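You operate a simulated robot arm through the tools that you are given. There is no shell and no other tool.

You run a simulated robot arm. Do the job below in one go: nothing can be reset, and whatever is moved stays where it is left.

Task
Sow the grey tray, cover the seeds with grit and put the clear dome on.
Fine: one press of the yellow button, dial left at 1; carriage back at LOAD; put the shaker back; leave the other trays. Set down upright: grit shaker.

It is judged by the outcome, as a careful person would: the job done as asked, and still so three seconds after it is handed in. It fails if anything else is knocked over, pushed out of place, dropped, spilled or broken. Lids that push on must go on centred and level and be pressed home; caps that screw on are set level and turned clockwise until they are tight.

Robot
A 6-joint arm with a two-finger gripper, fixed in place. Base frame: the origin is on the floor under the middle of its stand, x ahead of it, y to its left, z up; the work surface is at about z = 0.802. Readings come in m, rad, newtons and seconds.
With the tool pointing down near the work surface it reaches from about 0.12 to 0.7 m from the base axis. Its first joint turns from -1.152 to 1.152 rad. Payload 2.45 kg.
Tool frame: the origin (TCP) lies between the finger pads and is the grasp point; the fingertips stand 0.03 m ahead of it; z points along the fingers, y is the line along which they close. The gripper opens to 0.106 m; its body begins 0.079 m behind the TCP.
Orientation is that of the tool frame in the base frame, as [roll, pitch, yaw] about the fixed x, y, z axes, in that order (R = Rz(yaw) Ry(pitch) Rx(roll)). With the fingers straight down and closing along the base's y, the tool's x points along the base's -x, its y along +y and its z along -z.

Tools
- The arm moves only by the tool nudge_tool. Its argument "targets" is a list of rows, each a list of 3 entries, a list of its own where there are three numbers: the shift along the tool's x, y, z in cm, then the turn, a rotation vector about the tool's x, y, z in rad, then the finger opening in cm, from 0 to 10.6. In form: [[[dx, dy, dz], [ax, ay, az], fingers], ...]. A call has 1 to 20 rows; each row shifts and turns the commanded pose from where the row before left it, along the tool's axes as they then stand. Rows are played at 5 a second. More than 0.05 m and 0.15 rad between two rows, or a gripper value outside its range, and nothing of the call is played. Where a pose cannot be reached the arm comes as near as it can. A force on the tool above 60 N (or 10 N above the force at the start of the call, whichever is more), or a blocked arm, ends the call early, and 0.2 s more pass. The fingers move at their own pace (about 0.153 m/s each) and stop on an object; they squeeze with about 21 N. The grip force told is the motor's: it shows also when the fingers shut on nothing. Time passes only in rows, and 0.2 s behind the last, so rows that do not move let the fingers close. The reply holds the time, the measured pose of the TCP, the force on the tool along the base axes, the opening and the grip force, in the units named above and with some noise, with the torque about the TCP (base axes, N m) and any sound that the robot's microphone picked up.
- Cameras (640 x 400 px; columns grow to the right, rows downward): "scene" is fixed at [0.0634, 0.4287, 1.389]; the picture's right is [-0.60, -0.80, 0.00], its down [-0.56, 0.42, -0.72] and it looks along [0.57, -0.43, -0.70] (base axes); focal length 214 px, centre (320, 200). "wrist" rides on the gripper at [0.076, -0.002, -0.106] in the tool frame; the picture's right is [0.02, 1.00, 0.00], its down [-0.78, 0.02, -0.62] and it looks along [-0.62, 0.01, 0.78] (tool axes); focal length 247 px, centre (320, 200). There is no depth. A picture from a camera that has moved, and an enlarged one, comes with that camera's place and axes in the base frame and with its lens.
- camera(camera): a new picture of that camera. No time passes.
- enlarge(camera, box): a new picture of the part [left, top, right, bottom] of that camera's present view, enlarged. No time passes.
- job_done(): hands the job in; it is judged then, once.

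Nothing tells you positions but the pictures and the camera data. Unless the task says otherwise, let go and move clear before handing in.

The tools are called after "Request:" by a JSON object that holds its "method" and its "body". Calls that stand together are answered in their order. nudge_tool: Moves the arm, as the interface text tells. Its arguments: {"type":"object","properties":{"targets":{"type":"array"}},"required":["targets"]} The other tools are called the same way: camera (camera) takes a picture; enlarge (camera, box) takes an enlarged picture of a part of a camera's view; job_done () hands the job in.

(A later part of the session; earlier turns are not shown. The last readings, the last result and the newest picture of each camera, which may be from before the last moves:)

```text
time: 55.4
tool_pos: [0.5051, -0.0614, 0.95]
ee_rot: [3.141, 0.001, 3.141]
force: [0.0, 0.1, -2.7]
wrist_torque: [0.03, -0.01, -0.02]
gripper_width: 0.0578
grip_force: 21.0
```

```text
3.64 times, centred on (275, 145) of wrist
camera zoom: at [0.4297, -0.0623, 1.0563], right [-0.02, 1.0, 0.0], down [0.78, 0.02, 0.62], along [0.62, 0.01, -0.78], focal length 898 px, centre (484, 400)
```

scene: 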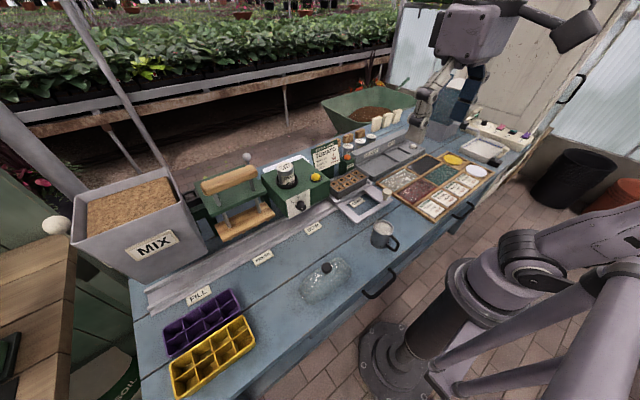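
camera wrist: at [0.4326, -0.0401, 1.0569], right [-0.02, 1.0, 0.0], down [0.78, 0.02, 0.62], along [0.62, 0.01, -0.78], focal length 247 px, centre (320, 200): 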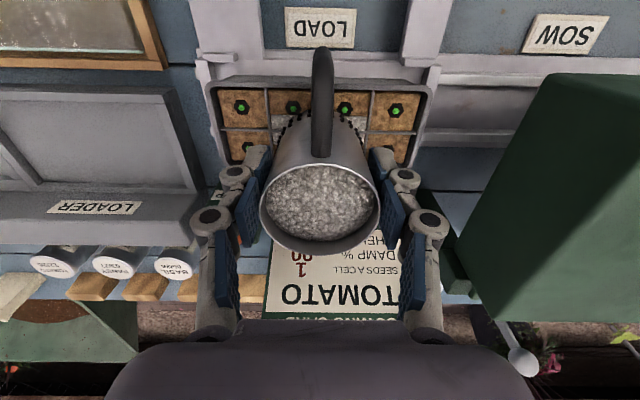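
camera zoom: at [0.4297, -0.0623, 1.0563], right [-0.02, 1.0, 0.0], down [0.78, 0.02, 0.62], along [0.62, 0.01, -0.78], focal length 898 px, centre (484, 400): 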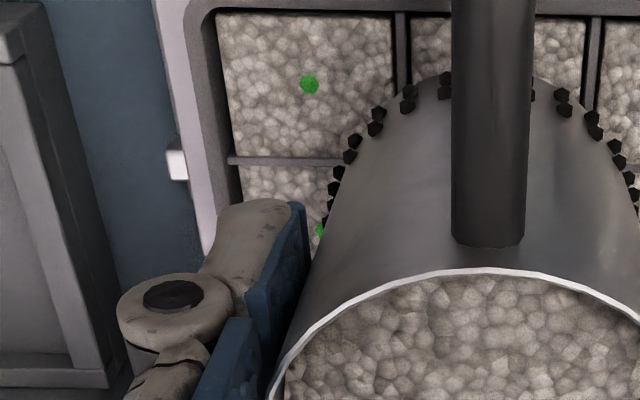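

Every cell is covered with grit edge to edge. Now I carry the shaker smoothly back to above its original spot.

Request:
{"method": "nudge_tool", "body": {"targets": [[[0, 0, -0.5], [0, 0, 0], 5.0], [[0, 0, -0.5], [0, 0, 0], 5.0], [[0.56, 0.216, 0], [0, 0, 0], 5.0], [[1.119, 0.432, 0], [0, 0, 0], 5.0], [[1.679, 0.649, 0], [0, 0, 0], 5.0], [[2.238, 0.865, 0], [0, 0, 0], 5.0], [[2.472, 0.955, 0], [0, 0, 0], 5.0], [[2.472, 0.955, 0], [0, 0, 0], 5.0], [[2.472, 0.955, 0], [0, 0, 0], 5.0], [[2.472, 0.955, 0], [0, 0, 0], 5.0], [[2.472, 0.955, 0], [0, 0, 0], 5.0], [[2.238, 0.865, 0], [0, 0, 0], 5.0], [[1.679, 0.649, 0], [0, 0, 0], 5.0], [[1.119, 0.432, 0], [0, 0, 0], 5.0], [[0.56, 0.216, 0], [0, 0, 0], 5.0], [[0, 0, 0], [0, 0, 0], 5.0]]}}

Request:
{"method": "camera", "body": {"camera": "wrist"}}

Request:
{"method": "enlarge", "body": {"camera": "scene", "box": [320, 140, 440, 260]}}

```text
time: 58.8
tool_pos: [0.2711, 0.0302, 0.9614]
ee_rot: [3.141, 0.0, -3.141]
force: [0.1, 0.1, -2.3]
wrist_torque: [-0.01, 0.0, 0.0]
gripper_width: 0.0577
grip_force: 21.0
```

```text
taken
camera wrist: at [0.1942, 0.0292, 1.0666], right [-0.02, 1.0, 0.0], down [0.78, 0.02, 0.62], along [0.62, 0.01, -0.78], focal length 247 px, centre (320, 200)
```

wrist: 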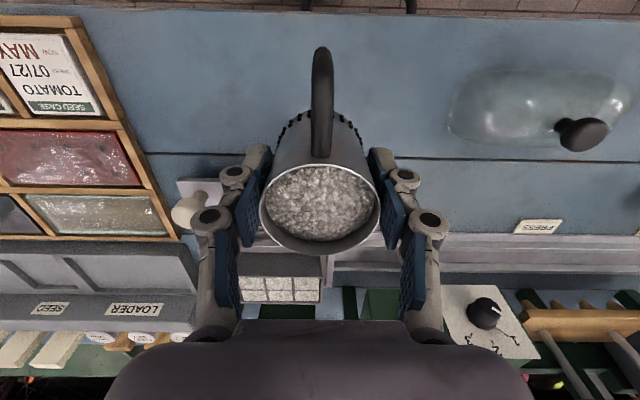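

```text
3.33 times, centred on (380, 200) of scene
camera zoom: at [0.0634, 0.4287, 1.389], right [-0.6, -0.8, 0.0], down [-0.56, 0.42, -0.72], along [0.57, -0.43, -0.7], focal length 715 px, centre (120, 200)
```

zoom: 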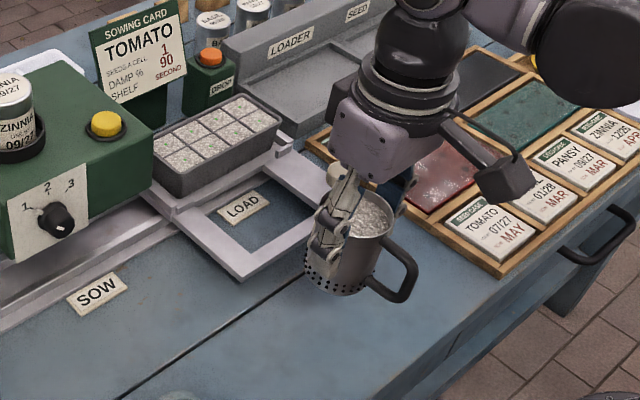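

The shaker hangs over its original place with no grit spilled. Lowering gently.

Request:
{"method": "nudge_tool", "body": {"targets": [[[0.1, 0, 0.6], [0, 0, 0], 5.0], [[0, 0, 1.2], [0, 0, 0], 5.0], [[0, 0, 1.6], [0, 0, 0], 5.0], [[0, 0, 1.8], [0, 0, 0], 5.0], [[0, 0, 1.6], [0, 0, 0], 5.0], [[0, 0, 1.4], [0, 0, 0], 5.0], [[0, 0, 1.0], [0, 0, 0], 5.0], [[0, 0, 0.5], [0, 0, 0], 5.0], [[0, 0, 0.3], [0, 0, 0], 5.0], [[0, 0, 0], [0, 0, 0], 5.0]]}}

Request:
{"method": "enlarge", "body": {"camera": "scene", "box": [340, 170, 440, 270]}}

```text
time: 61.0
tool_pos: [0.271, 0.031, 0.8621]
ee_rot: [3.14, 0.001, -3.14]
force: [-0.5, -0.5, -2.7]
wrist_torque: [0.04, 0.03, 0.0]
gripper_width: 0.0575
grip_force: 20.8
```

```text
4.00 times, centred on (390, 220) of scene
camera zoom: at [0.0634, 0.4287, 1.389], right [-0.6, -0.8, 0.0], down [-0.56, 0.42, -0.72], along [0.57, -0.43, -0.7], focal length 858 px, centre (40, 120)
```

zoom: 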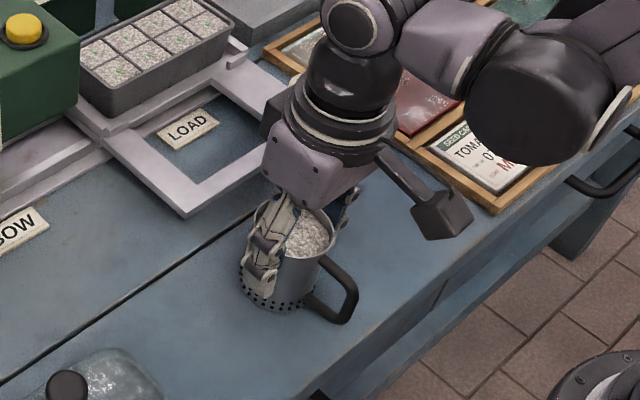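

Still hanging; a few more millimetres down until the bench takes the weight.

Request:
{"method": "nudge_tool", "body": {"targets": [[[0, 0, 0.15], [0, 0, 0], 5.0], [[0, 0, 0.1], [0, 0, 0], 5.0], [[0, 0, 0.1], [0, 0, 0], 5.0], [[0, 0, 0], [0, 0, 0], 5.0]]}}

```text
time: 62.0
tool_pos: [0.2691, 0.0306, 0.8575]
ee_rot: [-3.14, 0.001, -3.141]
force: [0.0, -0.9, 16.4]
wrist_torque: [-0.01, -0.06, 0.0]
gripper_width: 0.0576
grip_force: 20.8
```

The base has touched down. I'll ease off a millimetre, open the fingers and rise clear.

Request:
{"method": "nudge_tool", "body": {"targets": [[[0, 0, -0.1], [0, 0, 0], 5.0], [[0, 0, 0], [0, 0, 0], 6.2], [[0, 0, 0], [0, 0, 0], 8.0], [[0, 0, 0], [0, 0, 0], 10.6], [[0, 0, 0], [0, 0, 0], 10.6]]}}

Request:
{"method": "camera", "body": {"camera": "wrist"}}

Request:
{"method": "enlarge", "body": {"camera": "scene", "box": [340, 170, 440, 270]}}

```text
time: 63.2
tool_pos: [0.2694, 0.0293, 0.8596]
ee_rot: [-3.141, -0.002, 3.14]
force: [0.1, 0.0, -0.2]
wrist_torque: [0.0, 0.0, -0.02]
gripper_width: 0.1063
grip_force: 0.2
```

```text
taken
camera wrist: at [0.1931, 0.029, 0.964], right [-0.02, 1.0, 0.0], down [0.78, 0.02, 0.62], along [0.62, 0.01, -0.78], focal length 247 px, centre (320, 200)
```

wrist: 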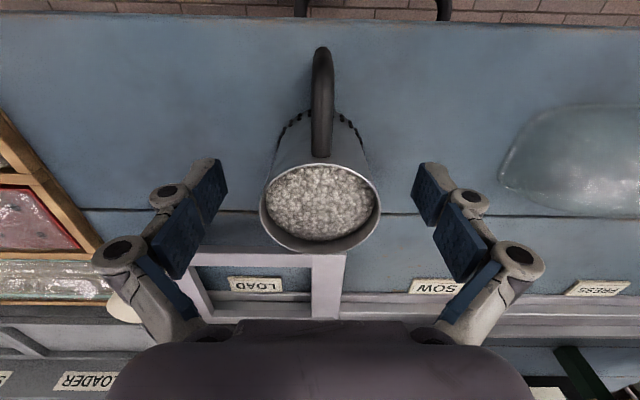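

```text
4.00 times, centred on (390, 220) of scene
camera zoom: at [0.0634, 0.4287, 1.389], right [-0.6, -0.8, 0.0], down [-0.56, 0.42, -0.72], along [0.57, -0.43, -0.7], focal length 858 px, centre (40, 120)
```

zoom: 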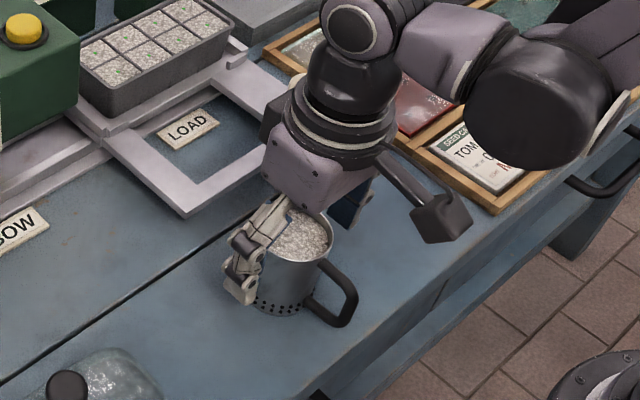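

The shaker is back upright in its place. I rise straight up and go over to the dome.

Request:
{"method": "nudge_tool", "body": {"targets": [[[0, 0, -2.5], [0, 0, 0], 10.6], [[0, 0, -4.0], [0, 0, 0], 10.6], [[0, 0, -4.0], [0, 0, 0], 10.6], [[0, 0, -4.0], [0, 0, 0], 10.6], [[0, 4.4, 0], [0, 0, 0], 6.0], [[0, 4.4, 0], [0, 0, 0], 6.0], [[-0.1, 4.4, 0], [0, 0, 0], 6.0], [[-0.2, 4.4, 0], [0, 0, 0], 6.0], [[-0.2, 4.2, 0], [0, 0, 0], 6.0]]}}

Request:
{"method": "camera", "body": {"camera": "wrist"}}

Request:
{"method": "enlarge", "body": {"camera": "scene", "box": [280, 200, 440, 320]}}

```text
time: 65.2
tool_pos: [0.2728, 0.2478, 1.0046]
ee_rot: [-3.142, -0.002, 3.141]
force: [-0.1, 0.0, -0.2]
wrist_torque: [0.0, 0.0, 0.02]
gripper_width: 0.0601
grip_force: 0.0
```

```text
taken
camera wrist: at [0.1976, 0.2472, 1.1088], right [-0.02, 1.0, 0.0], down [0.78, 0.02, 0.62], along [0.62, 0.01, -0.78], focal length 247 px, centre (320, 200)
```

wrist: 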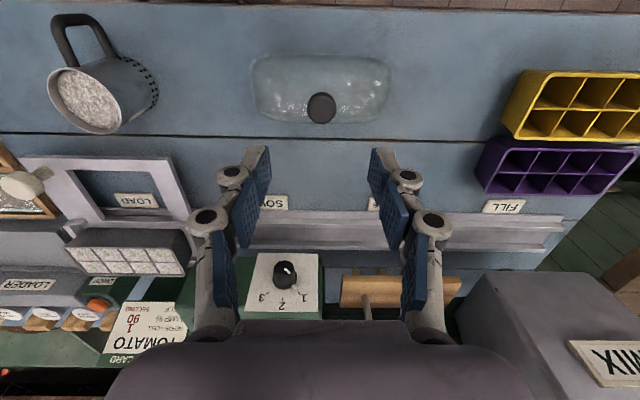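

```text
3.33 times, centred on (360, 260) of scene
camera zoom: at [0.0634, 0.4287, 1.389], right [-0.6, -0.8, 0.0], down [-0.56, 0.42, -0.72], along [0.57, -0.43, -0.7], focal length 715 px, centre (187, 0)
```

zoom: 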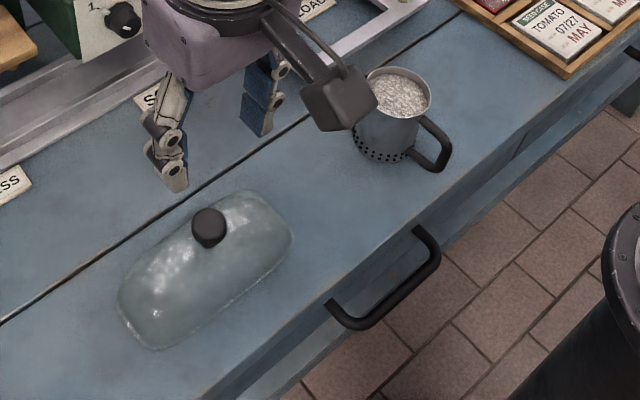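

The dome knob is at about (0.274, 0.248). Closer look for its height and shape.

Request:
{"method": "enlarge", "body": {"camera": "wrist", "box": [240, 40, 400, 140]}}

Request:
{"method": "enlarge", "body": {"camera": "scene", "box": [300, 240, 370, 310]}}

```text
4.00 times, centred on (320, 90) of wrist
camera zoom: at [0.1976, 0.2472, 1.1088], right [-0.02, 1.0, 0.0], down [0.78, 0.02, 0.62], along [0.62, 0.01, -0.78], focal length 988 px, centre (320, 640)
```

zoom: 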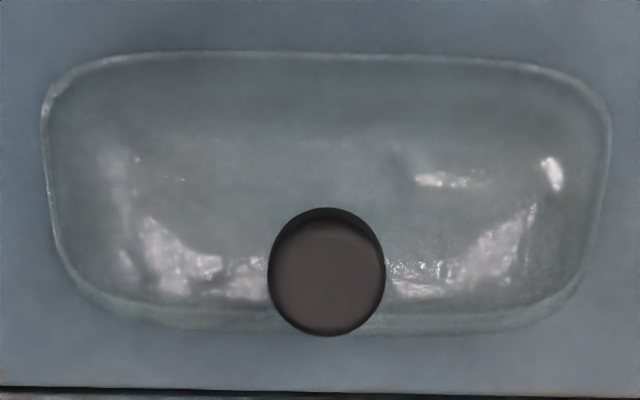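

```text
5.71 times, centred on (335, 275) of scene
camera zoom: at [0.0634, 0.4287, 1.389], right [-0.6, -0.8, 0.0], down [-0.56, 0.42, -0.72], along [0.57, -0.43, -0.7], focal length 1226 px, centre (234, -229)
```

zoom: 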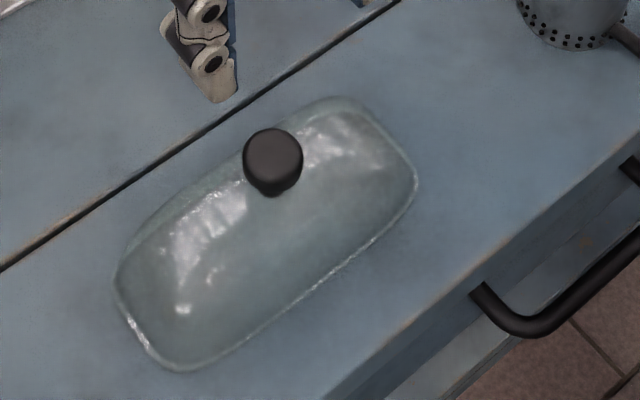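

I'll descend to just above knob level with the fingers at 6 cm and check alignment.

Request:
{"method": "nudge_tool", "body": {"targets": [[[-0.1, 0.1, 3.5], [0, 0, 0], 6.0], [[0, 0, 3.5], [0, 0, 0], 6.0], [[0, 0, 2.5], [0, 0, 0], 6.0]]}}

Request:
{"method": "camera", "body": {"camera": "wrist"}}

Request:
{"method": "enlarge", "body": {"camera": "scene", "box": [290, 220, 390, 320]}}

```text
time: 66.0
tool_pos: [0.2763, 0.2489, 0.9089]
ee_rot: [-3.141, 0.004, -3.14]
force: [0.6, -1.1, 0.3]
wrist_torque: [0.0, 0.02, -0.01]
gripper_width: 0.0597
grip_force: 0.1
```

```text
taken
camera wrist: at [0.1995, 0.2471, 1.0139], right [-0.02, 1.0, 0.0], down [0.78, 0.02, 0.62], along [0.62, 0.01, -0.78], focal length 247 px, centre (320, 200)
```

wrist: 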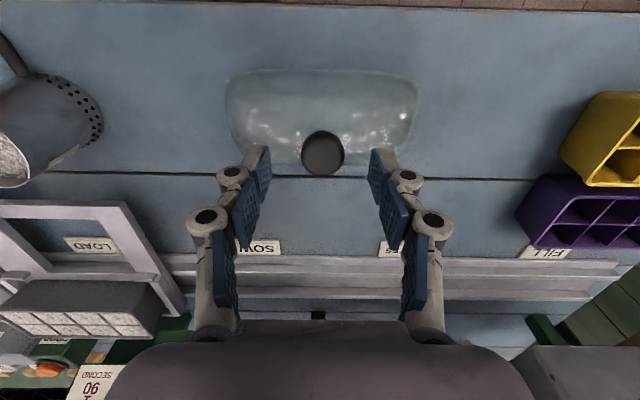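

```text
4.00 times, centred on (340, 270) of scene
camera zoom: at [0.0634, 0.4287, 1.389], right [-0.6, -0.8, 0.0], down [-0.56, 0.42, -0.72], along [0.57, -0.43, -0.7], focal length 858 px, centre (240, -80)
```

zoom: 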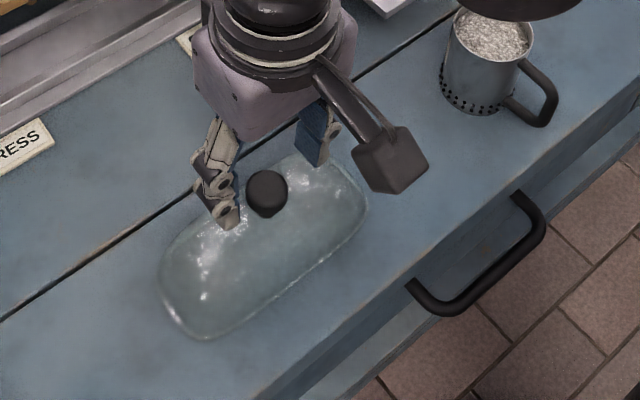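

The knob is centred between the fingers. Descending in small steps toward grip height, watching for contact.

Request:
{"method": "nudge_tool", "body": {"targets": [[[0, 0, 0.8], [0, 0, 0], 6.0], [[0, 0, 0.6], [0, 0, 0], 6.0], [[0, 0, 0], [0, 0, 0], 6.0]]}}

Request:
{"method": "camera", "body": {"camera": "wrist"}}

Request:
{"method": "enlarge", "body": {"camera": "scene", "box": [300, 230, 370, 300]}}

```text
time: 66.8
tool_pos: [0.2759, 0.2488, 0.8949]
ee_rot: [3.141, 0.0, 3.141]
force: [0.7, -0.2, 1.1]
wrist_torque: [0.01, 0.03, -0.01]
gripper_width: 0.06
grip_force: 0.0
```

```text
taken
camera wrist: at [0.1994, 0.2473, 0.9998], right [-0.02, 1.0, 0.0], down [0.78, 0.02, 0.62], along [0.62, 0.01, -0.78], focal length 247 px, centre (320, 200)
```

wrist: 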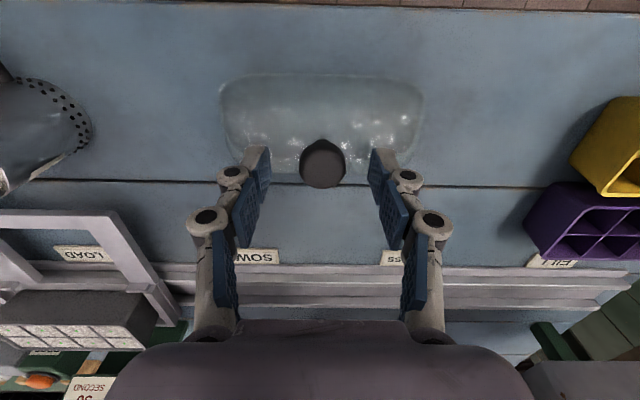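

```text
5.71 times, centred on (335, 265) of scene
camera zoom: at [0.0634, 0.4287, 1.389], right [-0.6, -0.8, 0.0], down [-0.56, 0.42, -0.72], along [0.57, -0.43, -0.7], focal length 1226 px, centre (234, -171)
```

zoom: 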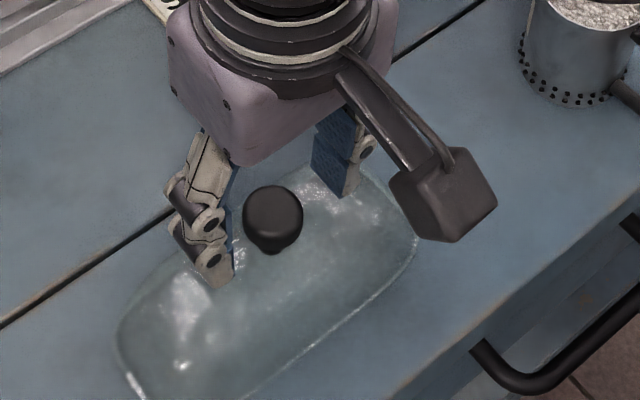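

Request:
{"method": "nudge_tool", "body": {"targets": [[[0, 0, 0.4], [0, 0, 0], 6.0], [[0, 0, 0.3], [0, 0, 0], 6.0], [[0, 0, 0.2], [0, 0, 0], 6.0], [[0, 0, 0], [0, 0, 0], 6.0]]}}

Request:
{"method": "camera", "body": {"camera": "wrist"}}

Request:
{"method": "enlarge", "body": {"camera": "scene", "box": [300, 230, 370, 300]}}

```text
time: 67.8
tool_pos: [0.2757, 0.2488, 0.8851]
ee_rot: [-3.14, -0.001, -3.141]
force: [0.4, -0.1, -0.3]
wrist_torque: [0.02, -0.03, 0.0]
gripper_width: 0.06
grip_force: 0.2
```

```text
taken
camera wrist: at [0.1991, 0.2478, 0.9908], right [-0.02, 1.0, 0.0], down [0.78, 0.02, 0.62], along [0.62, 0.01, -0.78], focal length 247 px, centre (320, 200)
```

wrist: 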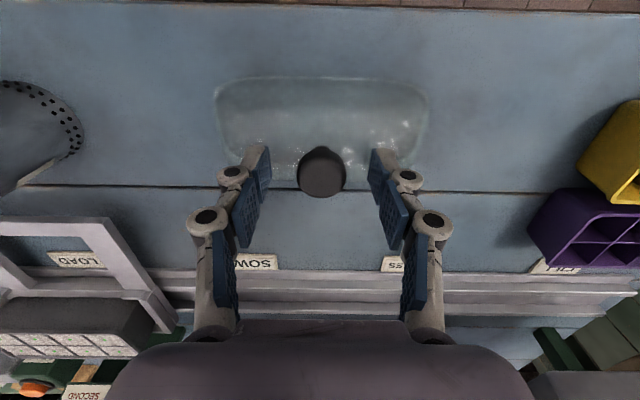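

```text
5.71 times, centred on (335, 265) of scene
camera zoom: at [0.0634, 0.4287, 1.389], right [-0.6, -0.8, 0.0], down [-0.56, 0.42, -0.72], along [0.57, -0.43, -0.7], focal length 1226 px, centre (234, -171)
```

zoom: 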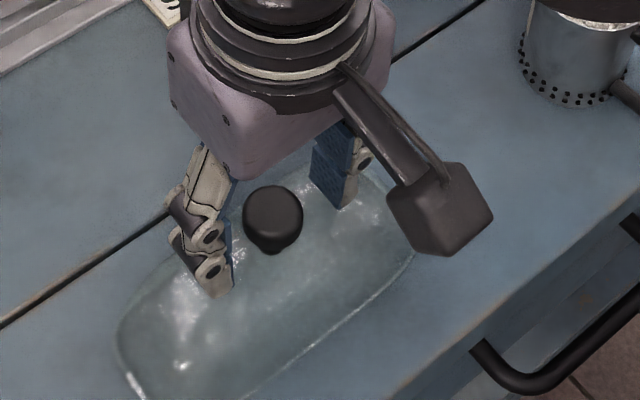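

The knob head is on the tool axis, between TCP and fingertips. Closing on it.

Request:
{"method": "nudge_tool", "body": {"targets": [[[0, 0, 0], [0, 0, 0], 3.5], [[0, 0, 0], [0, 0, 0], 1.5], [[0, 0, 0], [0, 0, 0], 1.5], [[0, 0, 0], [0, 0, 0], 1.5]]}}

Request:
{"method": "camera", "body": {"camera": "wrist"}}

Request:
{"method": "enlarge", "body": {"camera": "scene", "box": [300, 230, 370, 300]}}

```text
time: 68.8
tool_pos: [0.2755, 0.2495, 0.8863]
ee_rot: [-3.141, 0.001, 3.141]
force: [0.5, 0.3, 1.0]
wrist_torque: [-0.01, -0.02, -0.01]
gripper_width: 0.0258
grip_force: 21.3
```

```text
taken
camera wrist: at [0.1992, 0.2478, 0.9909], right [-0.02, 1.0, 0.0], down [0.78, 0.02, 0.62], along [0.62, 0.01, -0.78], focal length 247 px, centre (320, 200)
```

wrist: 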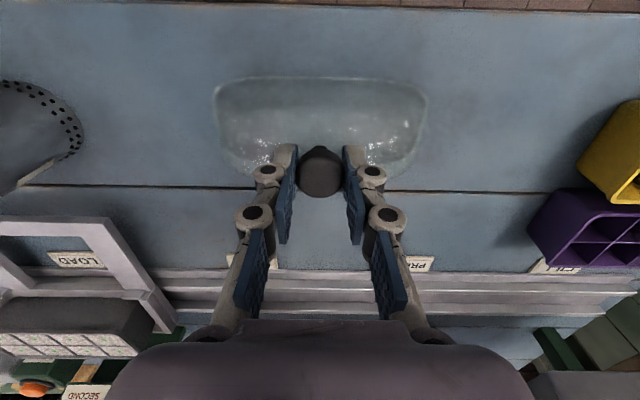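

```text
5.71 times, centred on (335, 265) of scene
camera zoom: at [0.0634, 0.4287, 1.3891], right [-0.6, -0.8, 0.0], down [-0.56, 0.42, -0.72], along [0.57, -0.43, -0.7], focal length 1226 px, centre (234, -171)
```

zoom: 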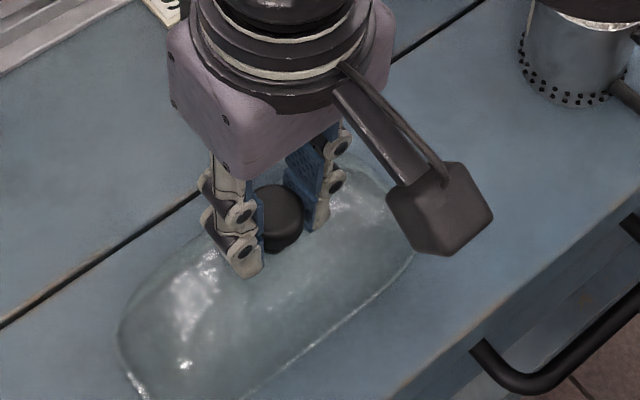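

Knob gripped (2.6 cm). Lifting the dome gently.

Request:
{"method": "nudge_tool", "body": {"targets": [[[0, 0, -0.3], [0, 0, 0], 1.5], [[0, 0, -0.8], [0, 0, 0], 1.5], [[0, 0, -1.5], [0, 0, 0], 1.5], [[0, 0, -2.5], [0, 0, 0], 1.5], [[0, 0, -3.0], [0, 0, 0], 1.5], [[0, 0, -3.0], [0, 0, 0], 1.5], [[0, 0, -2.0], [0, 0, 0], 1.5], [[0, 0, 0], [0, 0, 0], 1.5]]}}

Request:
{"method": "camera", "body": {"camera": "wrist"}}

Request:
{"method": "enlarge", "body": {"camera": "scene", "box": [280, 170, 400, 290]}}

```text
time: 70.6
tool_pos: [0.2758, 0.2498, 1.0169]
ee_rot: [3.141, 0.001, -3.141]
force: [-0.6, -0.3, -0.6]
wrist_torque: [-0.04, 0.0, 0.04]
gripper_width: 0.0261
grip_force: 21.0
```

```text
taken
camera wrist: at [0.1988, 0.2478, 1.1219], right [-0.02, 1.0, 0.0], down [0.78, 0.02, 0.62], along [0.62, 0.01, -0.78], focal length 247 px, centre (320, 200)
```

wrist: 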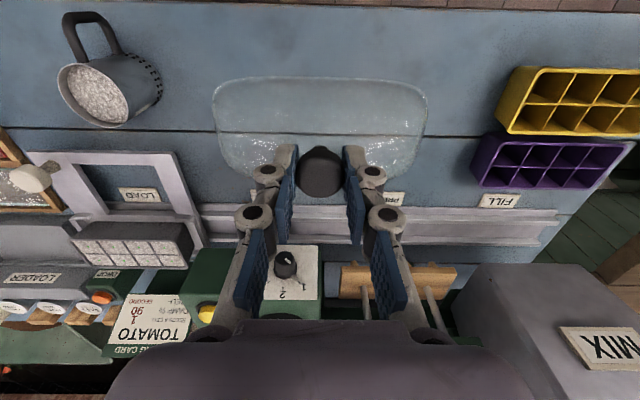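

```text
3.33 times, centred on (340, 230) of scene
camera zoom: at [0.0634, 0.4287, 1.389], right [-0.6, -0.8, 0.0], down [-0.56, 0.42, -0.72], along [0.57, -0.43, -0.7], focal length 715 px, centre (253, 100)
```

zoom: 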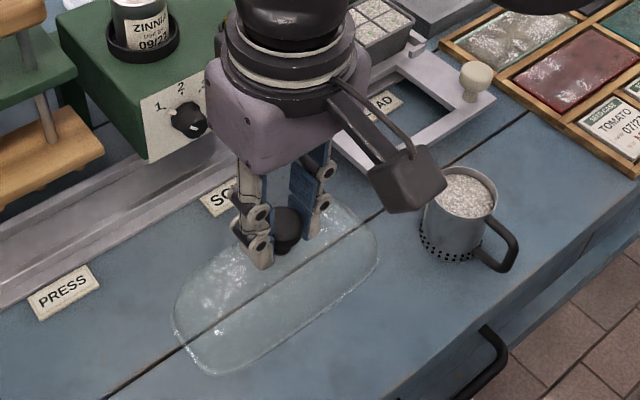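

The dome is held level. I'll measure its outline in the wrist frame before carrying it.

Request:
{"method": "enlarge", "body": {"camera": "wrist", "box": [200, 60, 440, 200]}}

```text
2.67 times, centred on (320, 130) of wrist
camera zoom: at [0.1988, 0.2478, 1.1219], right [-0.02, 1.0, 0.0], down [0.78, 0.02, 0.62], along [0.62, 0.01, -0.78], focal length 659 px, centre (320, 387)
```

zoom: 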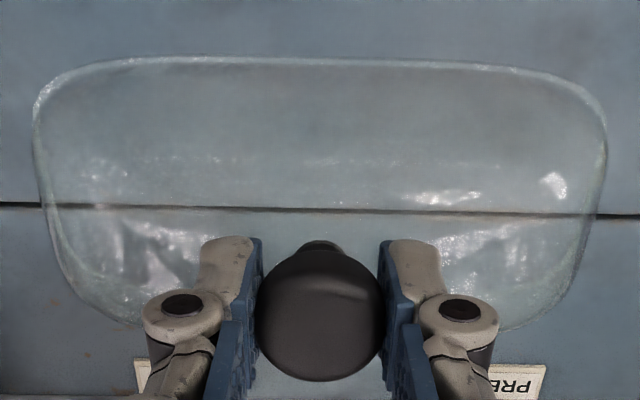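

The dome's footprint (≈16.1 × 7.6 cm) slightly exceeds the tray's, so it fits over it; target TCP ≈ (0.510, -0.0395). I'll carry it first along -y, then out over the tray.

Request:
{"method": "nudge_tool", "body": {"targets": [[[0, -1.0, 0], [0, 0, 0], 1.5], [[0, -2.0, 0], [0, 0, 0], 1.5], [[0, -3.0, 0], [0, 0, 0], 1.5], [[0, -3.5, 0], [0, 0, 0], 1.5], [[0, -3.5, 0], [0, 0, 0], 1.5], [[0, -3.5, 0], [0, 0, 0], 1.5], [[0, -3.5, 0], [0, 0, 0], 1.5], [[0, -3.5, 0], [0, 0, 0], 1.5], [[0, -3.0, 0], [0, 0, 0], 1.5], [[0, -1.5, 0], [0, 0, 0], 1.5], [[0, -0.93, 0], [0, 0, 0], 1.5], [[0, 0, 0], [0, 0, 0], 1.5]]}}

Request:
{"method": "camera", "body": {"camera": "scene"}}

```text
time: 73.2
tool_pos: [0.275, -0.0394, 1.0161]
ee_rot: [3.141, 0.001, 3.141]
force: [0.0, -0.1, -0.6]
wrist_torque: [-0.02, 0.01, 0.0]
gripper_width: 0.0258
grip_force: 20.7
```

```text
taken
```

scene: 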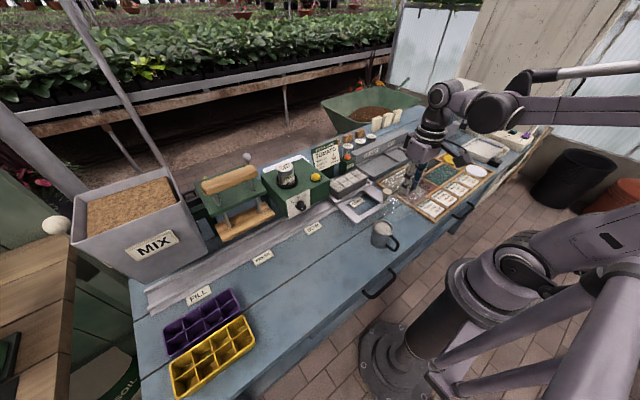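

Everything else is undisturbed. Now moving forward over the tray, stopping with the dome well above it.

Request:
{"method": "nudge_tool", "body": {"targets": [[[-1.0, 0, 0], [0, 0, 0], 1.5], [[-2.0, 0, 0], [0, 0, 0], 1.5], [[-3.0, 0, 0], [0, 0, 0], 1.5], [[-3.5, 0, 0], [0, 0, 0], 1.5], [[-3.5, 0, 0], [0, 0, 0], 1.5], [[-3.5, 0, 0], [0, 0, 0], 1.5], [[-3.0, 0, 0], [0, 0, 0], 1.5], [[-2.0, 0, 0], [0, 0, 0], 1.5], [[-1.2, 0, 0], [0, 0, 0], 1.5], [[-0.8, 0, 0], [0, 0, 0], 1.5], [[0, 0, 0], [0, 0, 0], 1.5]]}}

Request:
{"method": "camera", "body": {"camera": "wrist"}}

Request:
{"method": "enlarge", "body": {"camera": "scene", "box": [290, 120, 410, 220]}}

Request:
{"method": "enlarge", "body": {"camera": "wrist", "box": [200, 60, 440, 200]}}

```text
time: 75.6
tool_pos: [0.5107, -0.038, 1.0174]
ee_rot: [3.142, 0.0, 3.141]
force: [-0.4, -1.0, 0.5]
wrist_torque: [-0.02, 0.01, -0.04]
gripper_width: 0.0259
grip_force: 21.1
```

```text
taken
camera wrist: at [0.4344, -0.0409, 1.1222], right [-0.02, 1.0, 0.0], down [0.78, 0.02, 0.62], along [0.62, 0.01, -0.78], focal length 247 px, centre (320, 200)
```

wrist: 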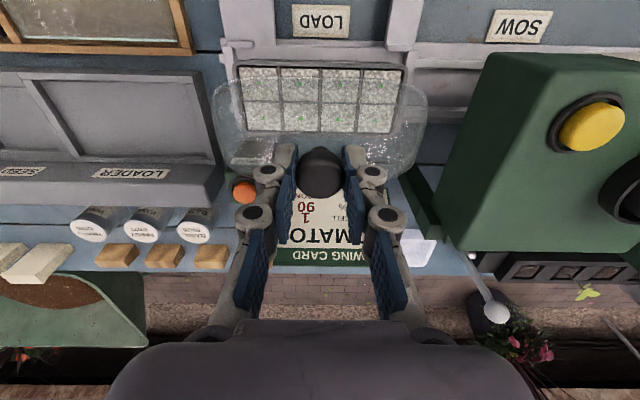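

```text
4.00 times, centred on (350, 170) of scene
camera zoom: at [0.0634, 0.4287, 1.389], right [-0.6, -0.8, 0.0], down [-0.56, 0.42, -0.72], along [0.57, -0.43, -0.7], focal length 858 px, centre (200, 320)
```

zoom: 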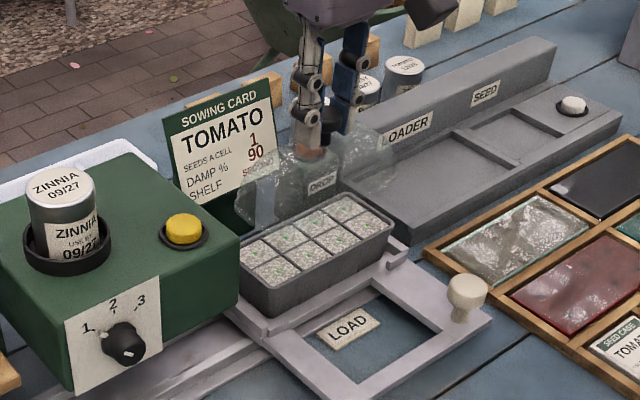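

```text
2.67 times, centred on (320, 130) of wrist
camera zoom: at [0.4344, -0.0409, 1.1222], right [-0.02, 1.0, 0.0], down [0.78, 0.02, 0.62], along [0.62, 0.01, -0.78], focal length 659 px, centre (320, 387)
```

zoom: 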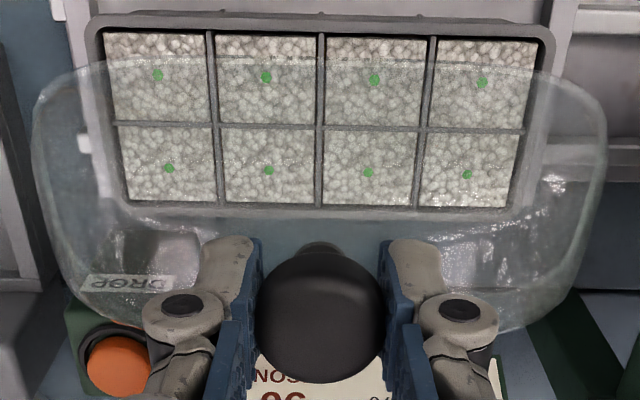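

The view through the clear dome shows the tray well: dome centre and tray centre agree in y (≈ -0.040) and x (≈ 0.510) to within a couple of mm. I'll lower to about 1 cm above the rim and re-check.

Request:
{"method": "nudge_tool", "body": {"targets": [[[0, 0, 1.0], [0, 0, 0], 1.5], [[0, 0, 1.5], [0, 0, 0], 1.5], [[0, 0, 1.2], [0, 0, 0], 1.5], [[0, 0, 0.8], [0, 0, 0], 1.5], [[0, 0, 0], [0, 0, 0], 1.5]]}}

Request:
{"method": "enlarge", "body": {"camera": "wrist", "box": [200, 60, 440, 200]}}

Request:
{"method": "enlarge", "body": {"camera": "scene", "box": [310, 150, 390, 205]}}

```text
time: 76.8
tool_pos: [0.5106, -0.0398, 0.972]
ee_rot: [-3.14, 0.001, -3.141]
force: [0.1, -1.3, -0.9]
wrist_torque: [-0.02, 0.03, 0.0]
gripper_width: 0.0258
grip_force: 20.4
```

```text
2.67 times, centred on (320, 130) of wrist
camera zoom: at [0.4344, -0.0413, 1.0769], right [-0.02, 1.0, 0.0], down [0.78, 0.02, 0.62], along [0.62, 0.01, -0.78], focal length 659 px, centre (320, 387)
```

zoom: 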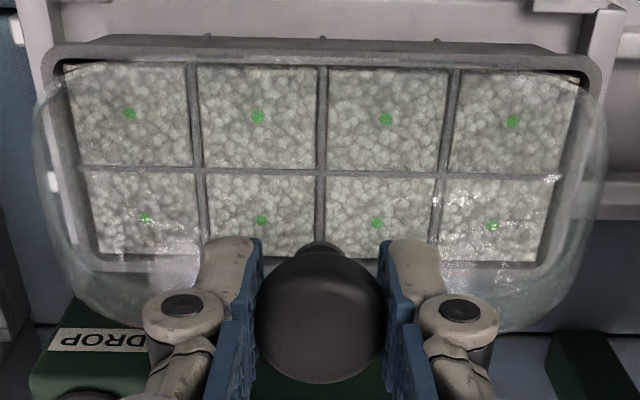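

```text
7.27 times, centred on (350, 178) of scene
camera zoom: at [0.0634, 0.4287, 1.389], right [-0.6, -0.8, 0.0], down [-0.56, 0.42, -0.72], along [0.57, -0.43, -0.7], focal length 1560 px, centre (102, 364)
```

zoom: 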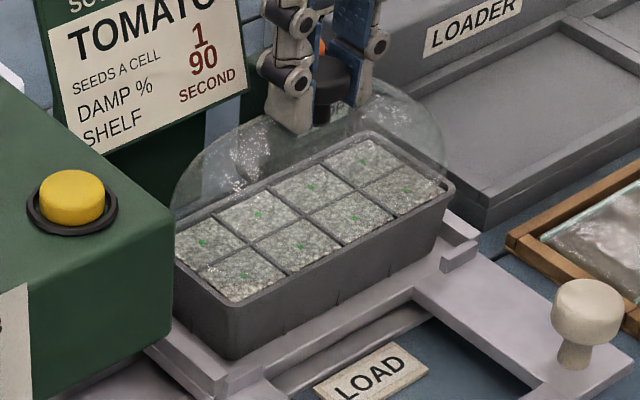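

The dome sits concentrically over the tray rim in this view (about equal margins all round). I'll shift 0.5 mm toward the robot and lower onto the rim in small steps.

Request:
{"method": "nudge_tool", "body": {"targets": [[[0.05, 0, 0.4], [0, 0, 0], 1.5], [[0, 0, 0.3], [0, 0, 0], 1.5], [[0, 0, 0.3], [0, 0, 0], 1.5], [[0, 0, 0], [0, 0, 0], 1.5]]}}

Request:
{"method": "enlarge", "body": {"camera": "wrist", "box": [200, 60, 440, 200]}}

Request:
{"method": "enlarge", "body": {"camera": "scene", "box": [310, 150, 390, 205]}}

```text
time: 77.8
tool_pos: [0.5108, -0.0403, 0.9621]
ee_rot: [3.141, 0.002, 3.141]
force: [0.4, 0.9, 9.8]
wrist_torque: [-0.01, -0.04, 0.0]
gripper_width: 0.0259
grip_force: 20.3
```

```text
2.67 times, centred on (320, 130) of wrist
camera zoom: at [0.4334, -0.0412, 1.0675], right [-0.02, 1.0, 0.0], down [0.78, 0.02, 0.62], along [0.62, 0.01, -0.78], focal length 659 px, centre (320, 387)
```

zoom: 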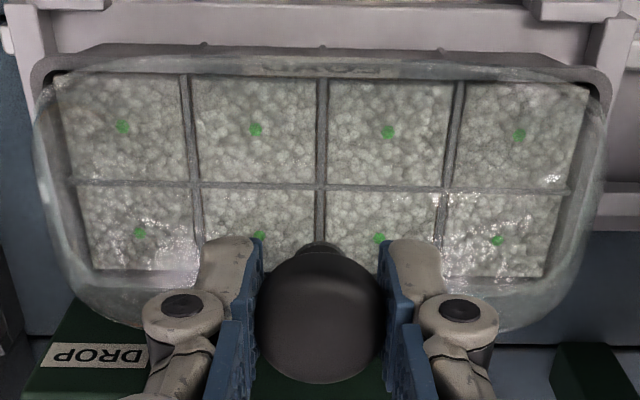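

```text
7.27 times, centred on (350, 178) of scene
camera zoom: at [0.0633, 0.4287, 1.3891], right [-0.6, -0.8, 0.0], down [-0.56, 0.42, -0.72], along [0.57, -0.43, -0.7], focal length 1560 px, centre (102, 364)
```

zoom: 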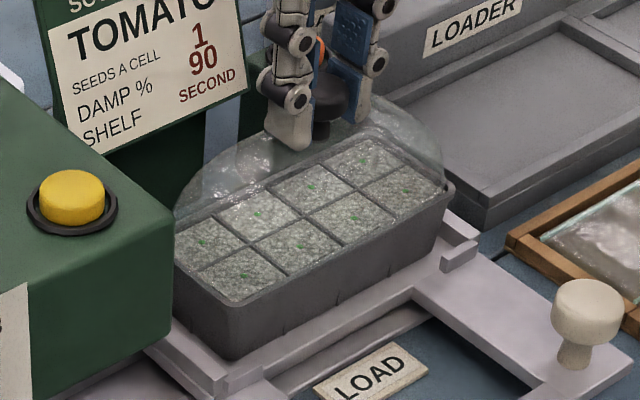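

Contact (≈10 N) with the dome at rim height. Before pressing, I'll zoom in on the edges to check centring.

Request:
{"method": "enlarge", "body": {"camera": "wrist", "box": [200, 70, 270, 120]}}

Request:
{"method": "enlarge", "body": {"camera": "wrist", "box": [370, 70, 440, 120]}}

Request:
{"method": "enlarge", "body": {"camera": "scene", "box": [328, 165, 372, 195]}}

Request:
{"method": "enlarge", "body": {"camera": "wrist", "box": [200, 130, 270, 190]}}

Request:
{"method": "enlarge", "body": {"camera": "wrist", "box": [370, 130, 440, 190]}}

```text
8.00 times, centred on (235, 95) of wrist
camera zoom: at [0.4334, -0.0412, 1.0675], right [-0.02, 1.0, 0.0], down [0.78, 0.02, 0.62], along [0.62, 0.01, -0.78], focal length 1976 px, centre (1000, 1040)
```

zoom: 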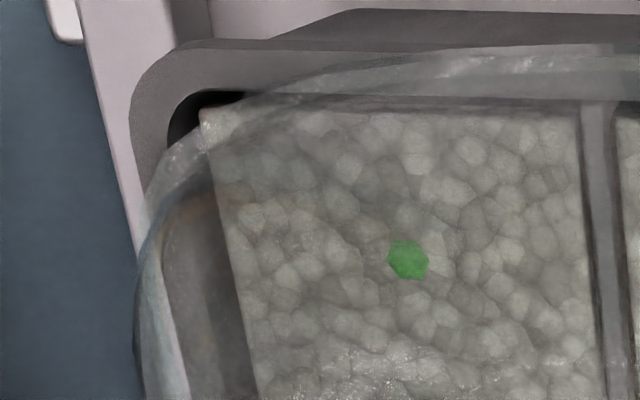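

```text
8.00 times, centred on (405, 95) of wrist
camera zoom: at [0.4334, -0.0412, 1.0675], right [-0.02, 1.0, 0.0], down [0.78, 0.02, 0.62], along [0.62, 0.01, -0.78], focal length 1976 px, centre (-360, 1040)
```

zoom: 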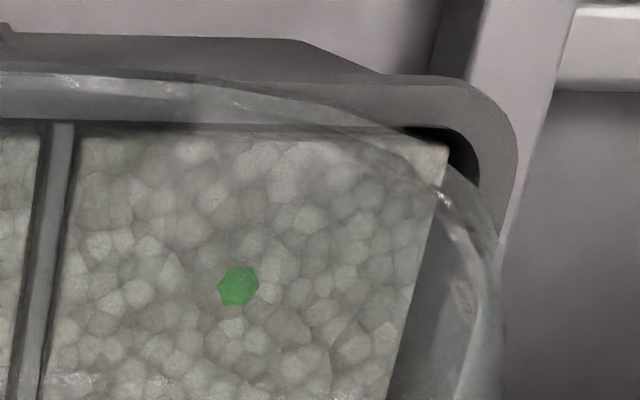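

```text
13.33 times, centred on (350, 180) of scene
camera zoom: at [0.0633, 0.4287, 1.3891], right [-0.6, -0.8, 0.0], down [-0.56, 0.42, -0.72], along [0.57, -0.43, -0.7], focal length 2860 px, centre (-80, 467)
```

zoom: 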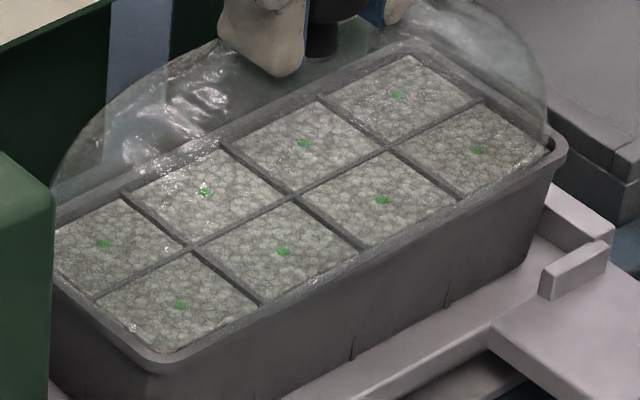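

```text
6.67 times, centred on (235, 160) of wrist
camera zoom: at [0.4334, -0.0412, 1.0675], right [-0.02, 1.0, 0.0], down [0.78, 0.02, 0.62], along [0.62, 0.01, -0.78], focal length 1646 px, centre (887, 467)
```

zoom: 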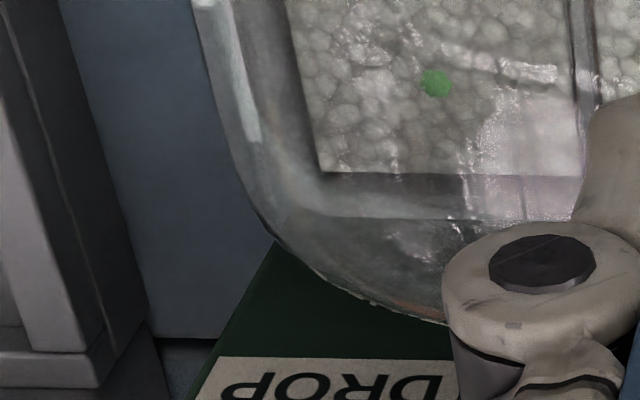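

```text
6.67 times, centred on (405, 160) of wrist
camera zoom: at [0.4334, -0.0412, 1.0675], right [-0.02, 1.0, 0.0], down [0.78, 0.02, 0.62], along [0.62, 0.01, -0.78], focal length 1646 px, centre (-247, 467)
```

zoom: 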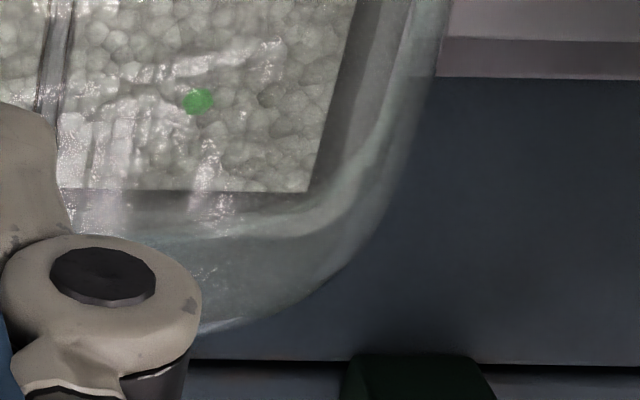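

The dome's front lip lies about 1 mm inside the tray's front edge, so the dome is a little too far from the robot. I'll lift 3 mm, shift 2.5 mm toward the robot, and lower again.

Request:
{"method": "nudge_tool", "body": {"targets": [[[0, 0, -0.4], [0, 0, 0], 1.5], [[0.25, 0, 0], [0, 0, 0], 1.5], [[0, 0, 0], [0, 0, 0], 1.5]]}}

Request:
{"method": "enlarge", "body": {"camera": "wrist", "box": [200, 70, 270, 120]}}

Request:
{"method": "enlarge", "body": {"camera": "wrist", "box": [370, 70, 440, 120]}}

Request:
{"method": "enlarge", "body": {"camera": "wrist", "box": [280, 65, 360, 125]}}

```text
time: 78.6
tool_pos: [0.5075, -0.0404, 0.9666]
ee_rot: [3.141, 0.001, -3.141]
force: [-0.2, 0.0, -1.4]
wrist_torque: [0.0, 0.0, 0.0]
gripper_width: 0.0259
grip_force: 21.1
```

```text
8.00 times, centred on (235, 95) of wrist
camera zoom: at [0.4308, -0.0414, 1.0712], right [-0.02, 1.0, 0.0], down [0.78, 0.02, 0.62], along [0.62, 0.01, -0.78], focal length 1976 px, centre (1000, 1040)
```

zoom: 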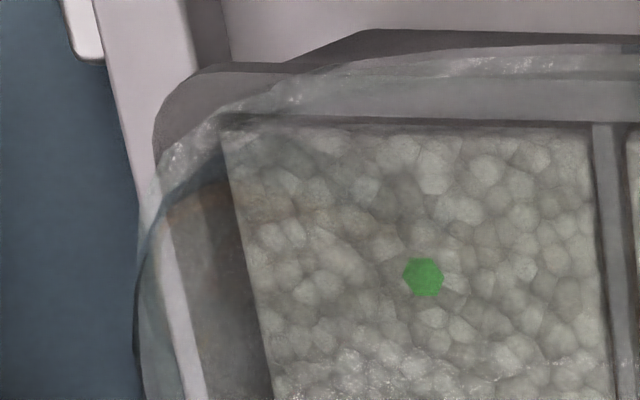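

```text
8.00 times, centred on (405, 95) of wrist
camera zoom: at [0.4308, -0.0414, 1.0712], right [-0.02, 1.0, 0.0], down [0.78, 0.02, 0.62], along [0.62, 0.01, -0.78], focal length 1976 px, centre (-360, 1040)
```

zoom: 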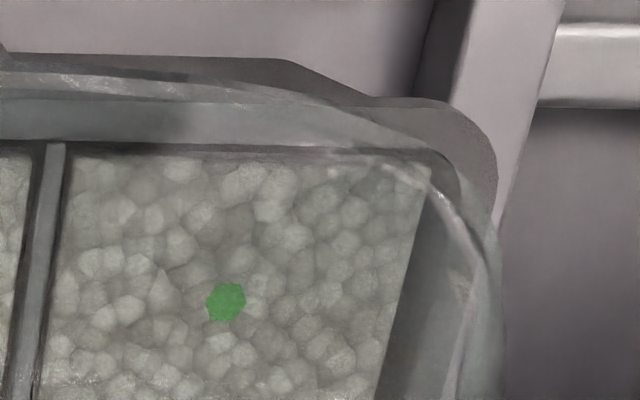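

```text
6.67 times, centred on (320, 95) of wrist
camera zoom: at [0.4308, -0.0414, 1.0712], right [-0.02, 1.0, 0.0], down [0.78, 0.02, 0.62], along [0.62, 0.01, -0.78], focal length 1646 px, centre (320, 900)
```

zoom: 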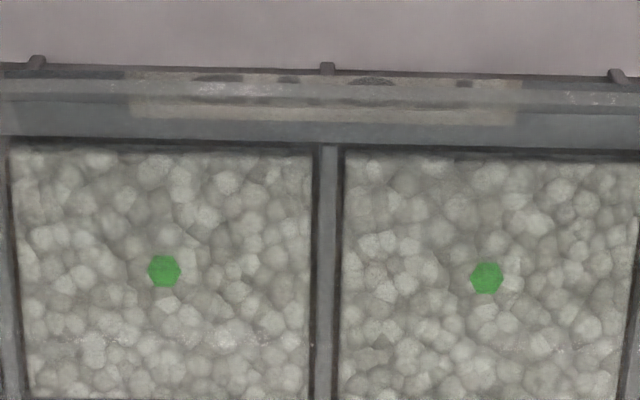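

Now the dome lip overhangs the tray's front edge by ~2 mm and both ends about equally, so it should be centred. Lowering again slowly.

Request:
{"method": "nudge_tool", "body": {"targets": [[[0, 0, 0.3], [0, 0, 0], 1.5], [[0, 0, 0.2], [0, 0, 0], 1.5], [[0, 0, 0.2], [0, 0, 0], 1.5], [[0, 0, 0], [0, 0, 0], 1.5]]}}

Request:
{"method": "enlarge", "body": {"camera": "wrist", "box": [200, 60, 440, 200]}}

Request:
{"method": "enlarge", "body": {"camera": "scene", "box": [328, 165, 372, 195]}}

```text
time: 79.6
tool_pos: [0.5071, -0.0402, 0.96]
ee_rot: [3.14, 0.0, -3.141]
force: [1.0, -1.0, 17.4]
wrist_torque: [-0.01, -0.03, 0.0]
gripper_width: 0.0255
grip_force: 21.2
```

```text
2.67 times, centred on (320, 130) of wrist
camera zoom: at [0.4306, -0.0412, 1.0644], right [-0.02, 1.0, 0.0], down [0.78, 0.02, 0.62], along [0.62, 0.01, -0.78], focal length 659 px, centre (320, 387)
```

zoom: 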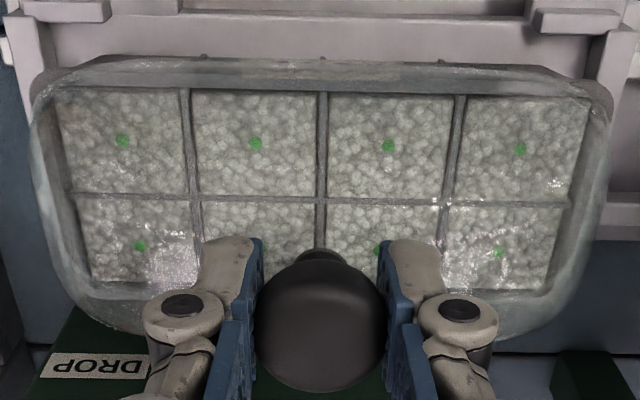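

```text
13.33 times, centred on (350, 180) of scene
camera zoom: at [0.0631, 0.4287, 1.3891], right [-0.6, -0.8, 0.0], down [-0.56, 0.42, -0.72], along [0.57, -0.43, -0.7], focal length 2860 px, centre (-80, 467)
```

zoom: 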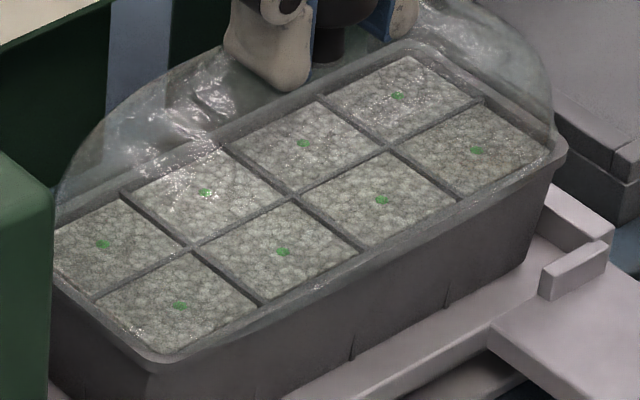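

It rests on the rim at ~17 N but isn't pressed home, and the knob is starting to slip in the fingers. I'll release, rise, and inspect before pressing from above with closed fingers.

Request:
{"method": "nudge_tool", "body": {"targets": [[[0, 0, -0.15], [0, 0, 0], 1.5], [[0, 0, 0], [0, 0, 0], 3.5], [[0, 0, 0], [0, 0, 0], 6.0], [[0, 0, 0], [0, 0, 0], 6.0], [[0, 0, -2.0], [0, 0, 0], 6.0], [[0, 0, -3.5], [0, 0, 0], 6.0], [[0, 0, -3.5], [0, 0, 0], 3.0], [[0, 0, 0], [0, 0, 0], 0]]}}

Request:
{"method": "enlarge", "body": {"camera": "wrist", "box": [200, 40, 440, 190]}}

Request:
{"method": "enlarge", "body": {"camera": "scene", "box": [310, 140, 390, 205]}}

```text
time: 81.4
tool_pos: [0.5068, -0.0392, 1.0503]
ee_rot: [3.141, 0.001, 3.139]
force: [0.9, 0.4, -0.4]
wrist_torque: [0.01, -0.01, 0.0]
gripper_width: 0.0
grip_force: 21.4
```

```text
2.67 times, centred on (320, 115) of wrist
camera zoom: at [0.4311, -0.0411, 1.1553], right [-0.02, 1.0, 0.0], down [0.78, 0.02, 0.62], along [0.62, 0.01, -0.78], focal length 659 px, centre (320, 427)
```

zoom: 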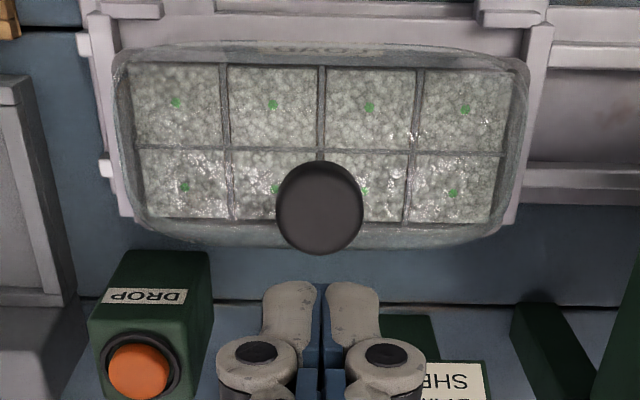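

```text
6.15 times, centred on (350, 172) of scene
camera zoom: at [0.0634, 0.4287, 1.389], right [-0.6, -0.8, 0.0], down [-0.56, 0.42, -0.72], along [0.57, -0.43, -0.7], focal length 1320 px, centre (135, 369)
```

zoom: 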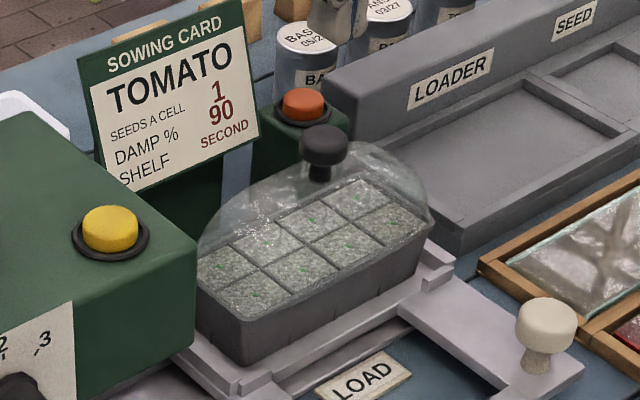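

The dome sits level and centred on the rim with its knob at ≈(0.506, -0.0405). I'll press straight down on the knob with closed fingers until it is home.

Request:
{"method": "nudge_tool", "body": {"targets": [[[0.03, -0.1, 2.5], [0, 0, 0], 0], [[0, 0, 2.5], [0, 0, 0], 0], [[0, 0, 1.0], [0, 0, 0], 0], [[0, 0, 0.5], [0, 0, 0], 0], [[0, 0, 0.3], [0, 0, 0], 0]]}}

Request:
{"method": "camera", "body": {"camera": "wrist"}}

Request:
{"method": "enlarge", "body": {"camera": "scene", "box": [310, 140, 390, 205]}}

```text
time: 82.6
tool_pos: [0.5064, -0.0407, 0.9841]
ee_rot: [-3.141, 0.001, -3.141]
force: [1.0, -0.5, 30.4]
wrist_torque: [-0.03, -0.05, -0.01]
gripper_width: 0.0059
grip_force: 20.3
```

```text
taken
camera wrist: at [0.4305, -0.0427, 1.0887], right [-0.02, 1.0, 0.0], down [0.78, 0.02, 0.62], along [0.62, 0.01, -0.78], focal length 247 px, centre (320, 200)
```

wrist: 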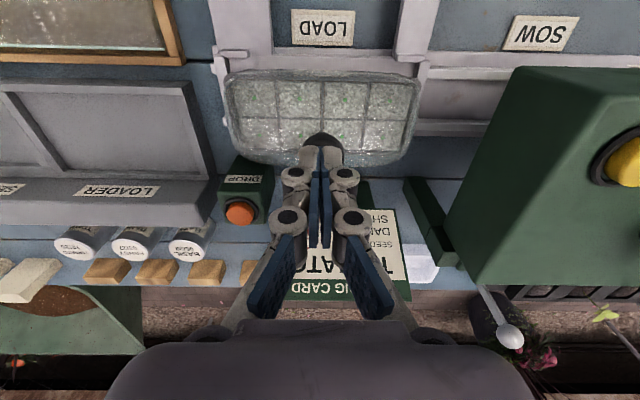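

```text
6.15 times, centred on (350, 172) of scene
camera zoom: at [0.0629, 0.4287, 1.3891], right [-0.6, -0.8, 0.0], down [-0.56, 0.42, -0.72], along [0.57, -0.43, -0.7], focal length 1320 px, centre (135, 369)
```

zoom: 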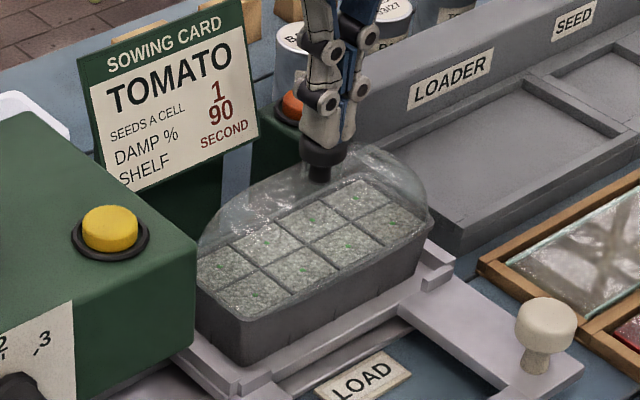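

30 N so far, no movement or sound. Pressing a bit firmer in half-millimetre steps.

Request:
{"method": "nudge_tool", "body": {"targets": [[[0, 0, 0.05], [0, 0, 0], 0], [[0, 0, 0.05], [0, 0, 0], 0], [[0, 0, 0.03], [0, 0, 0], 0]]}}

```text
time: 83.4
tool_pos: [0.5072, -0.0421, 0.9827]
ee_rot: [3.14, 0.002, 3.141]
force: [-0.6, -0.7, 54.3]
wrist_torque: [-0.02, 0.02, 0.02]
gripper_width: 0.0059
grip_force: 20.7
```

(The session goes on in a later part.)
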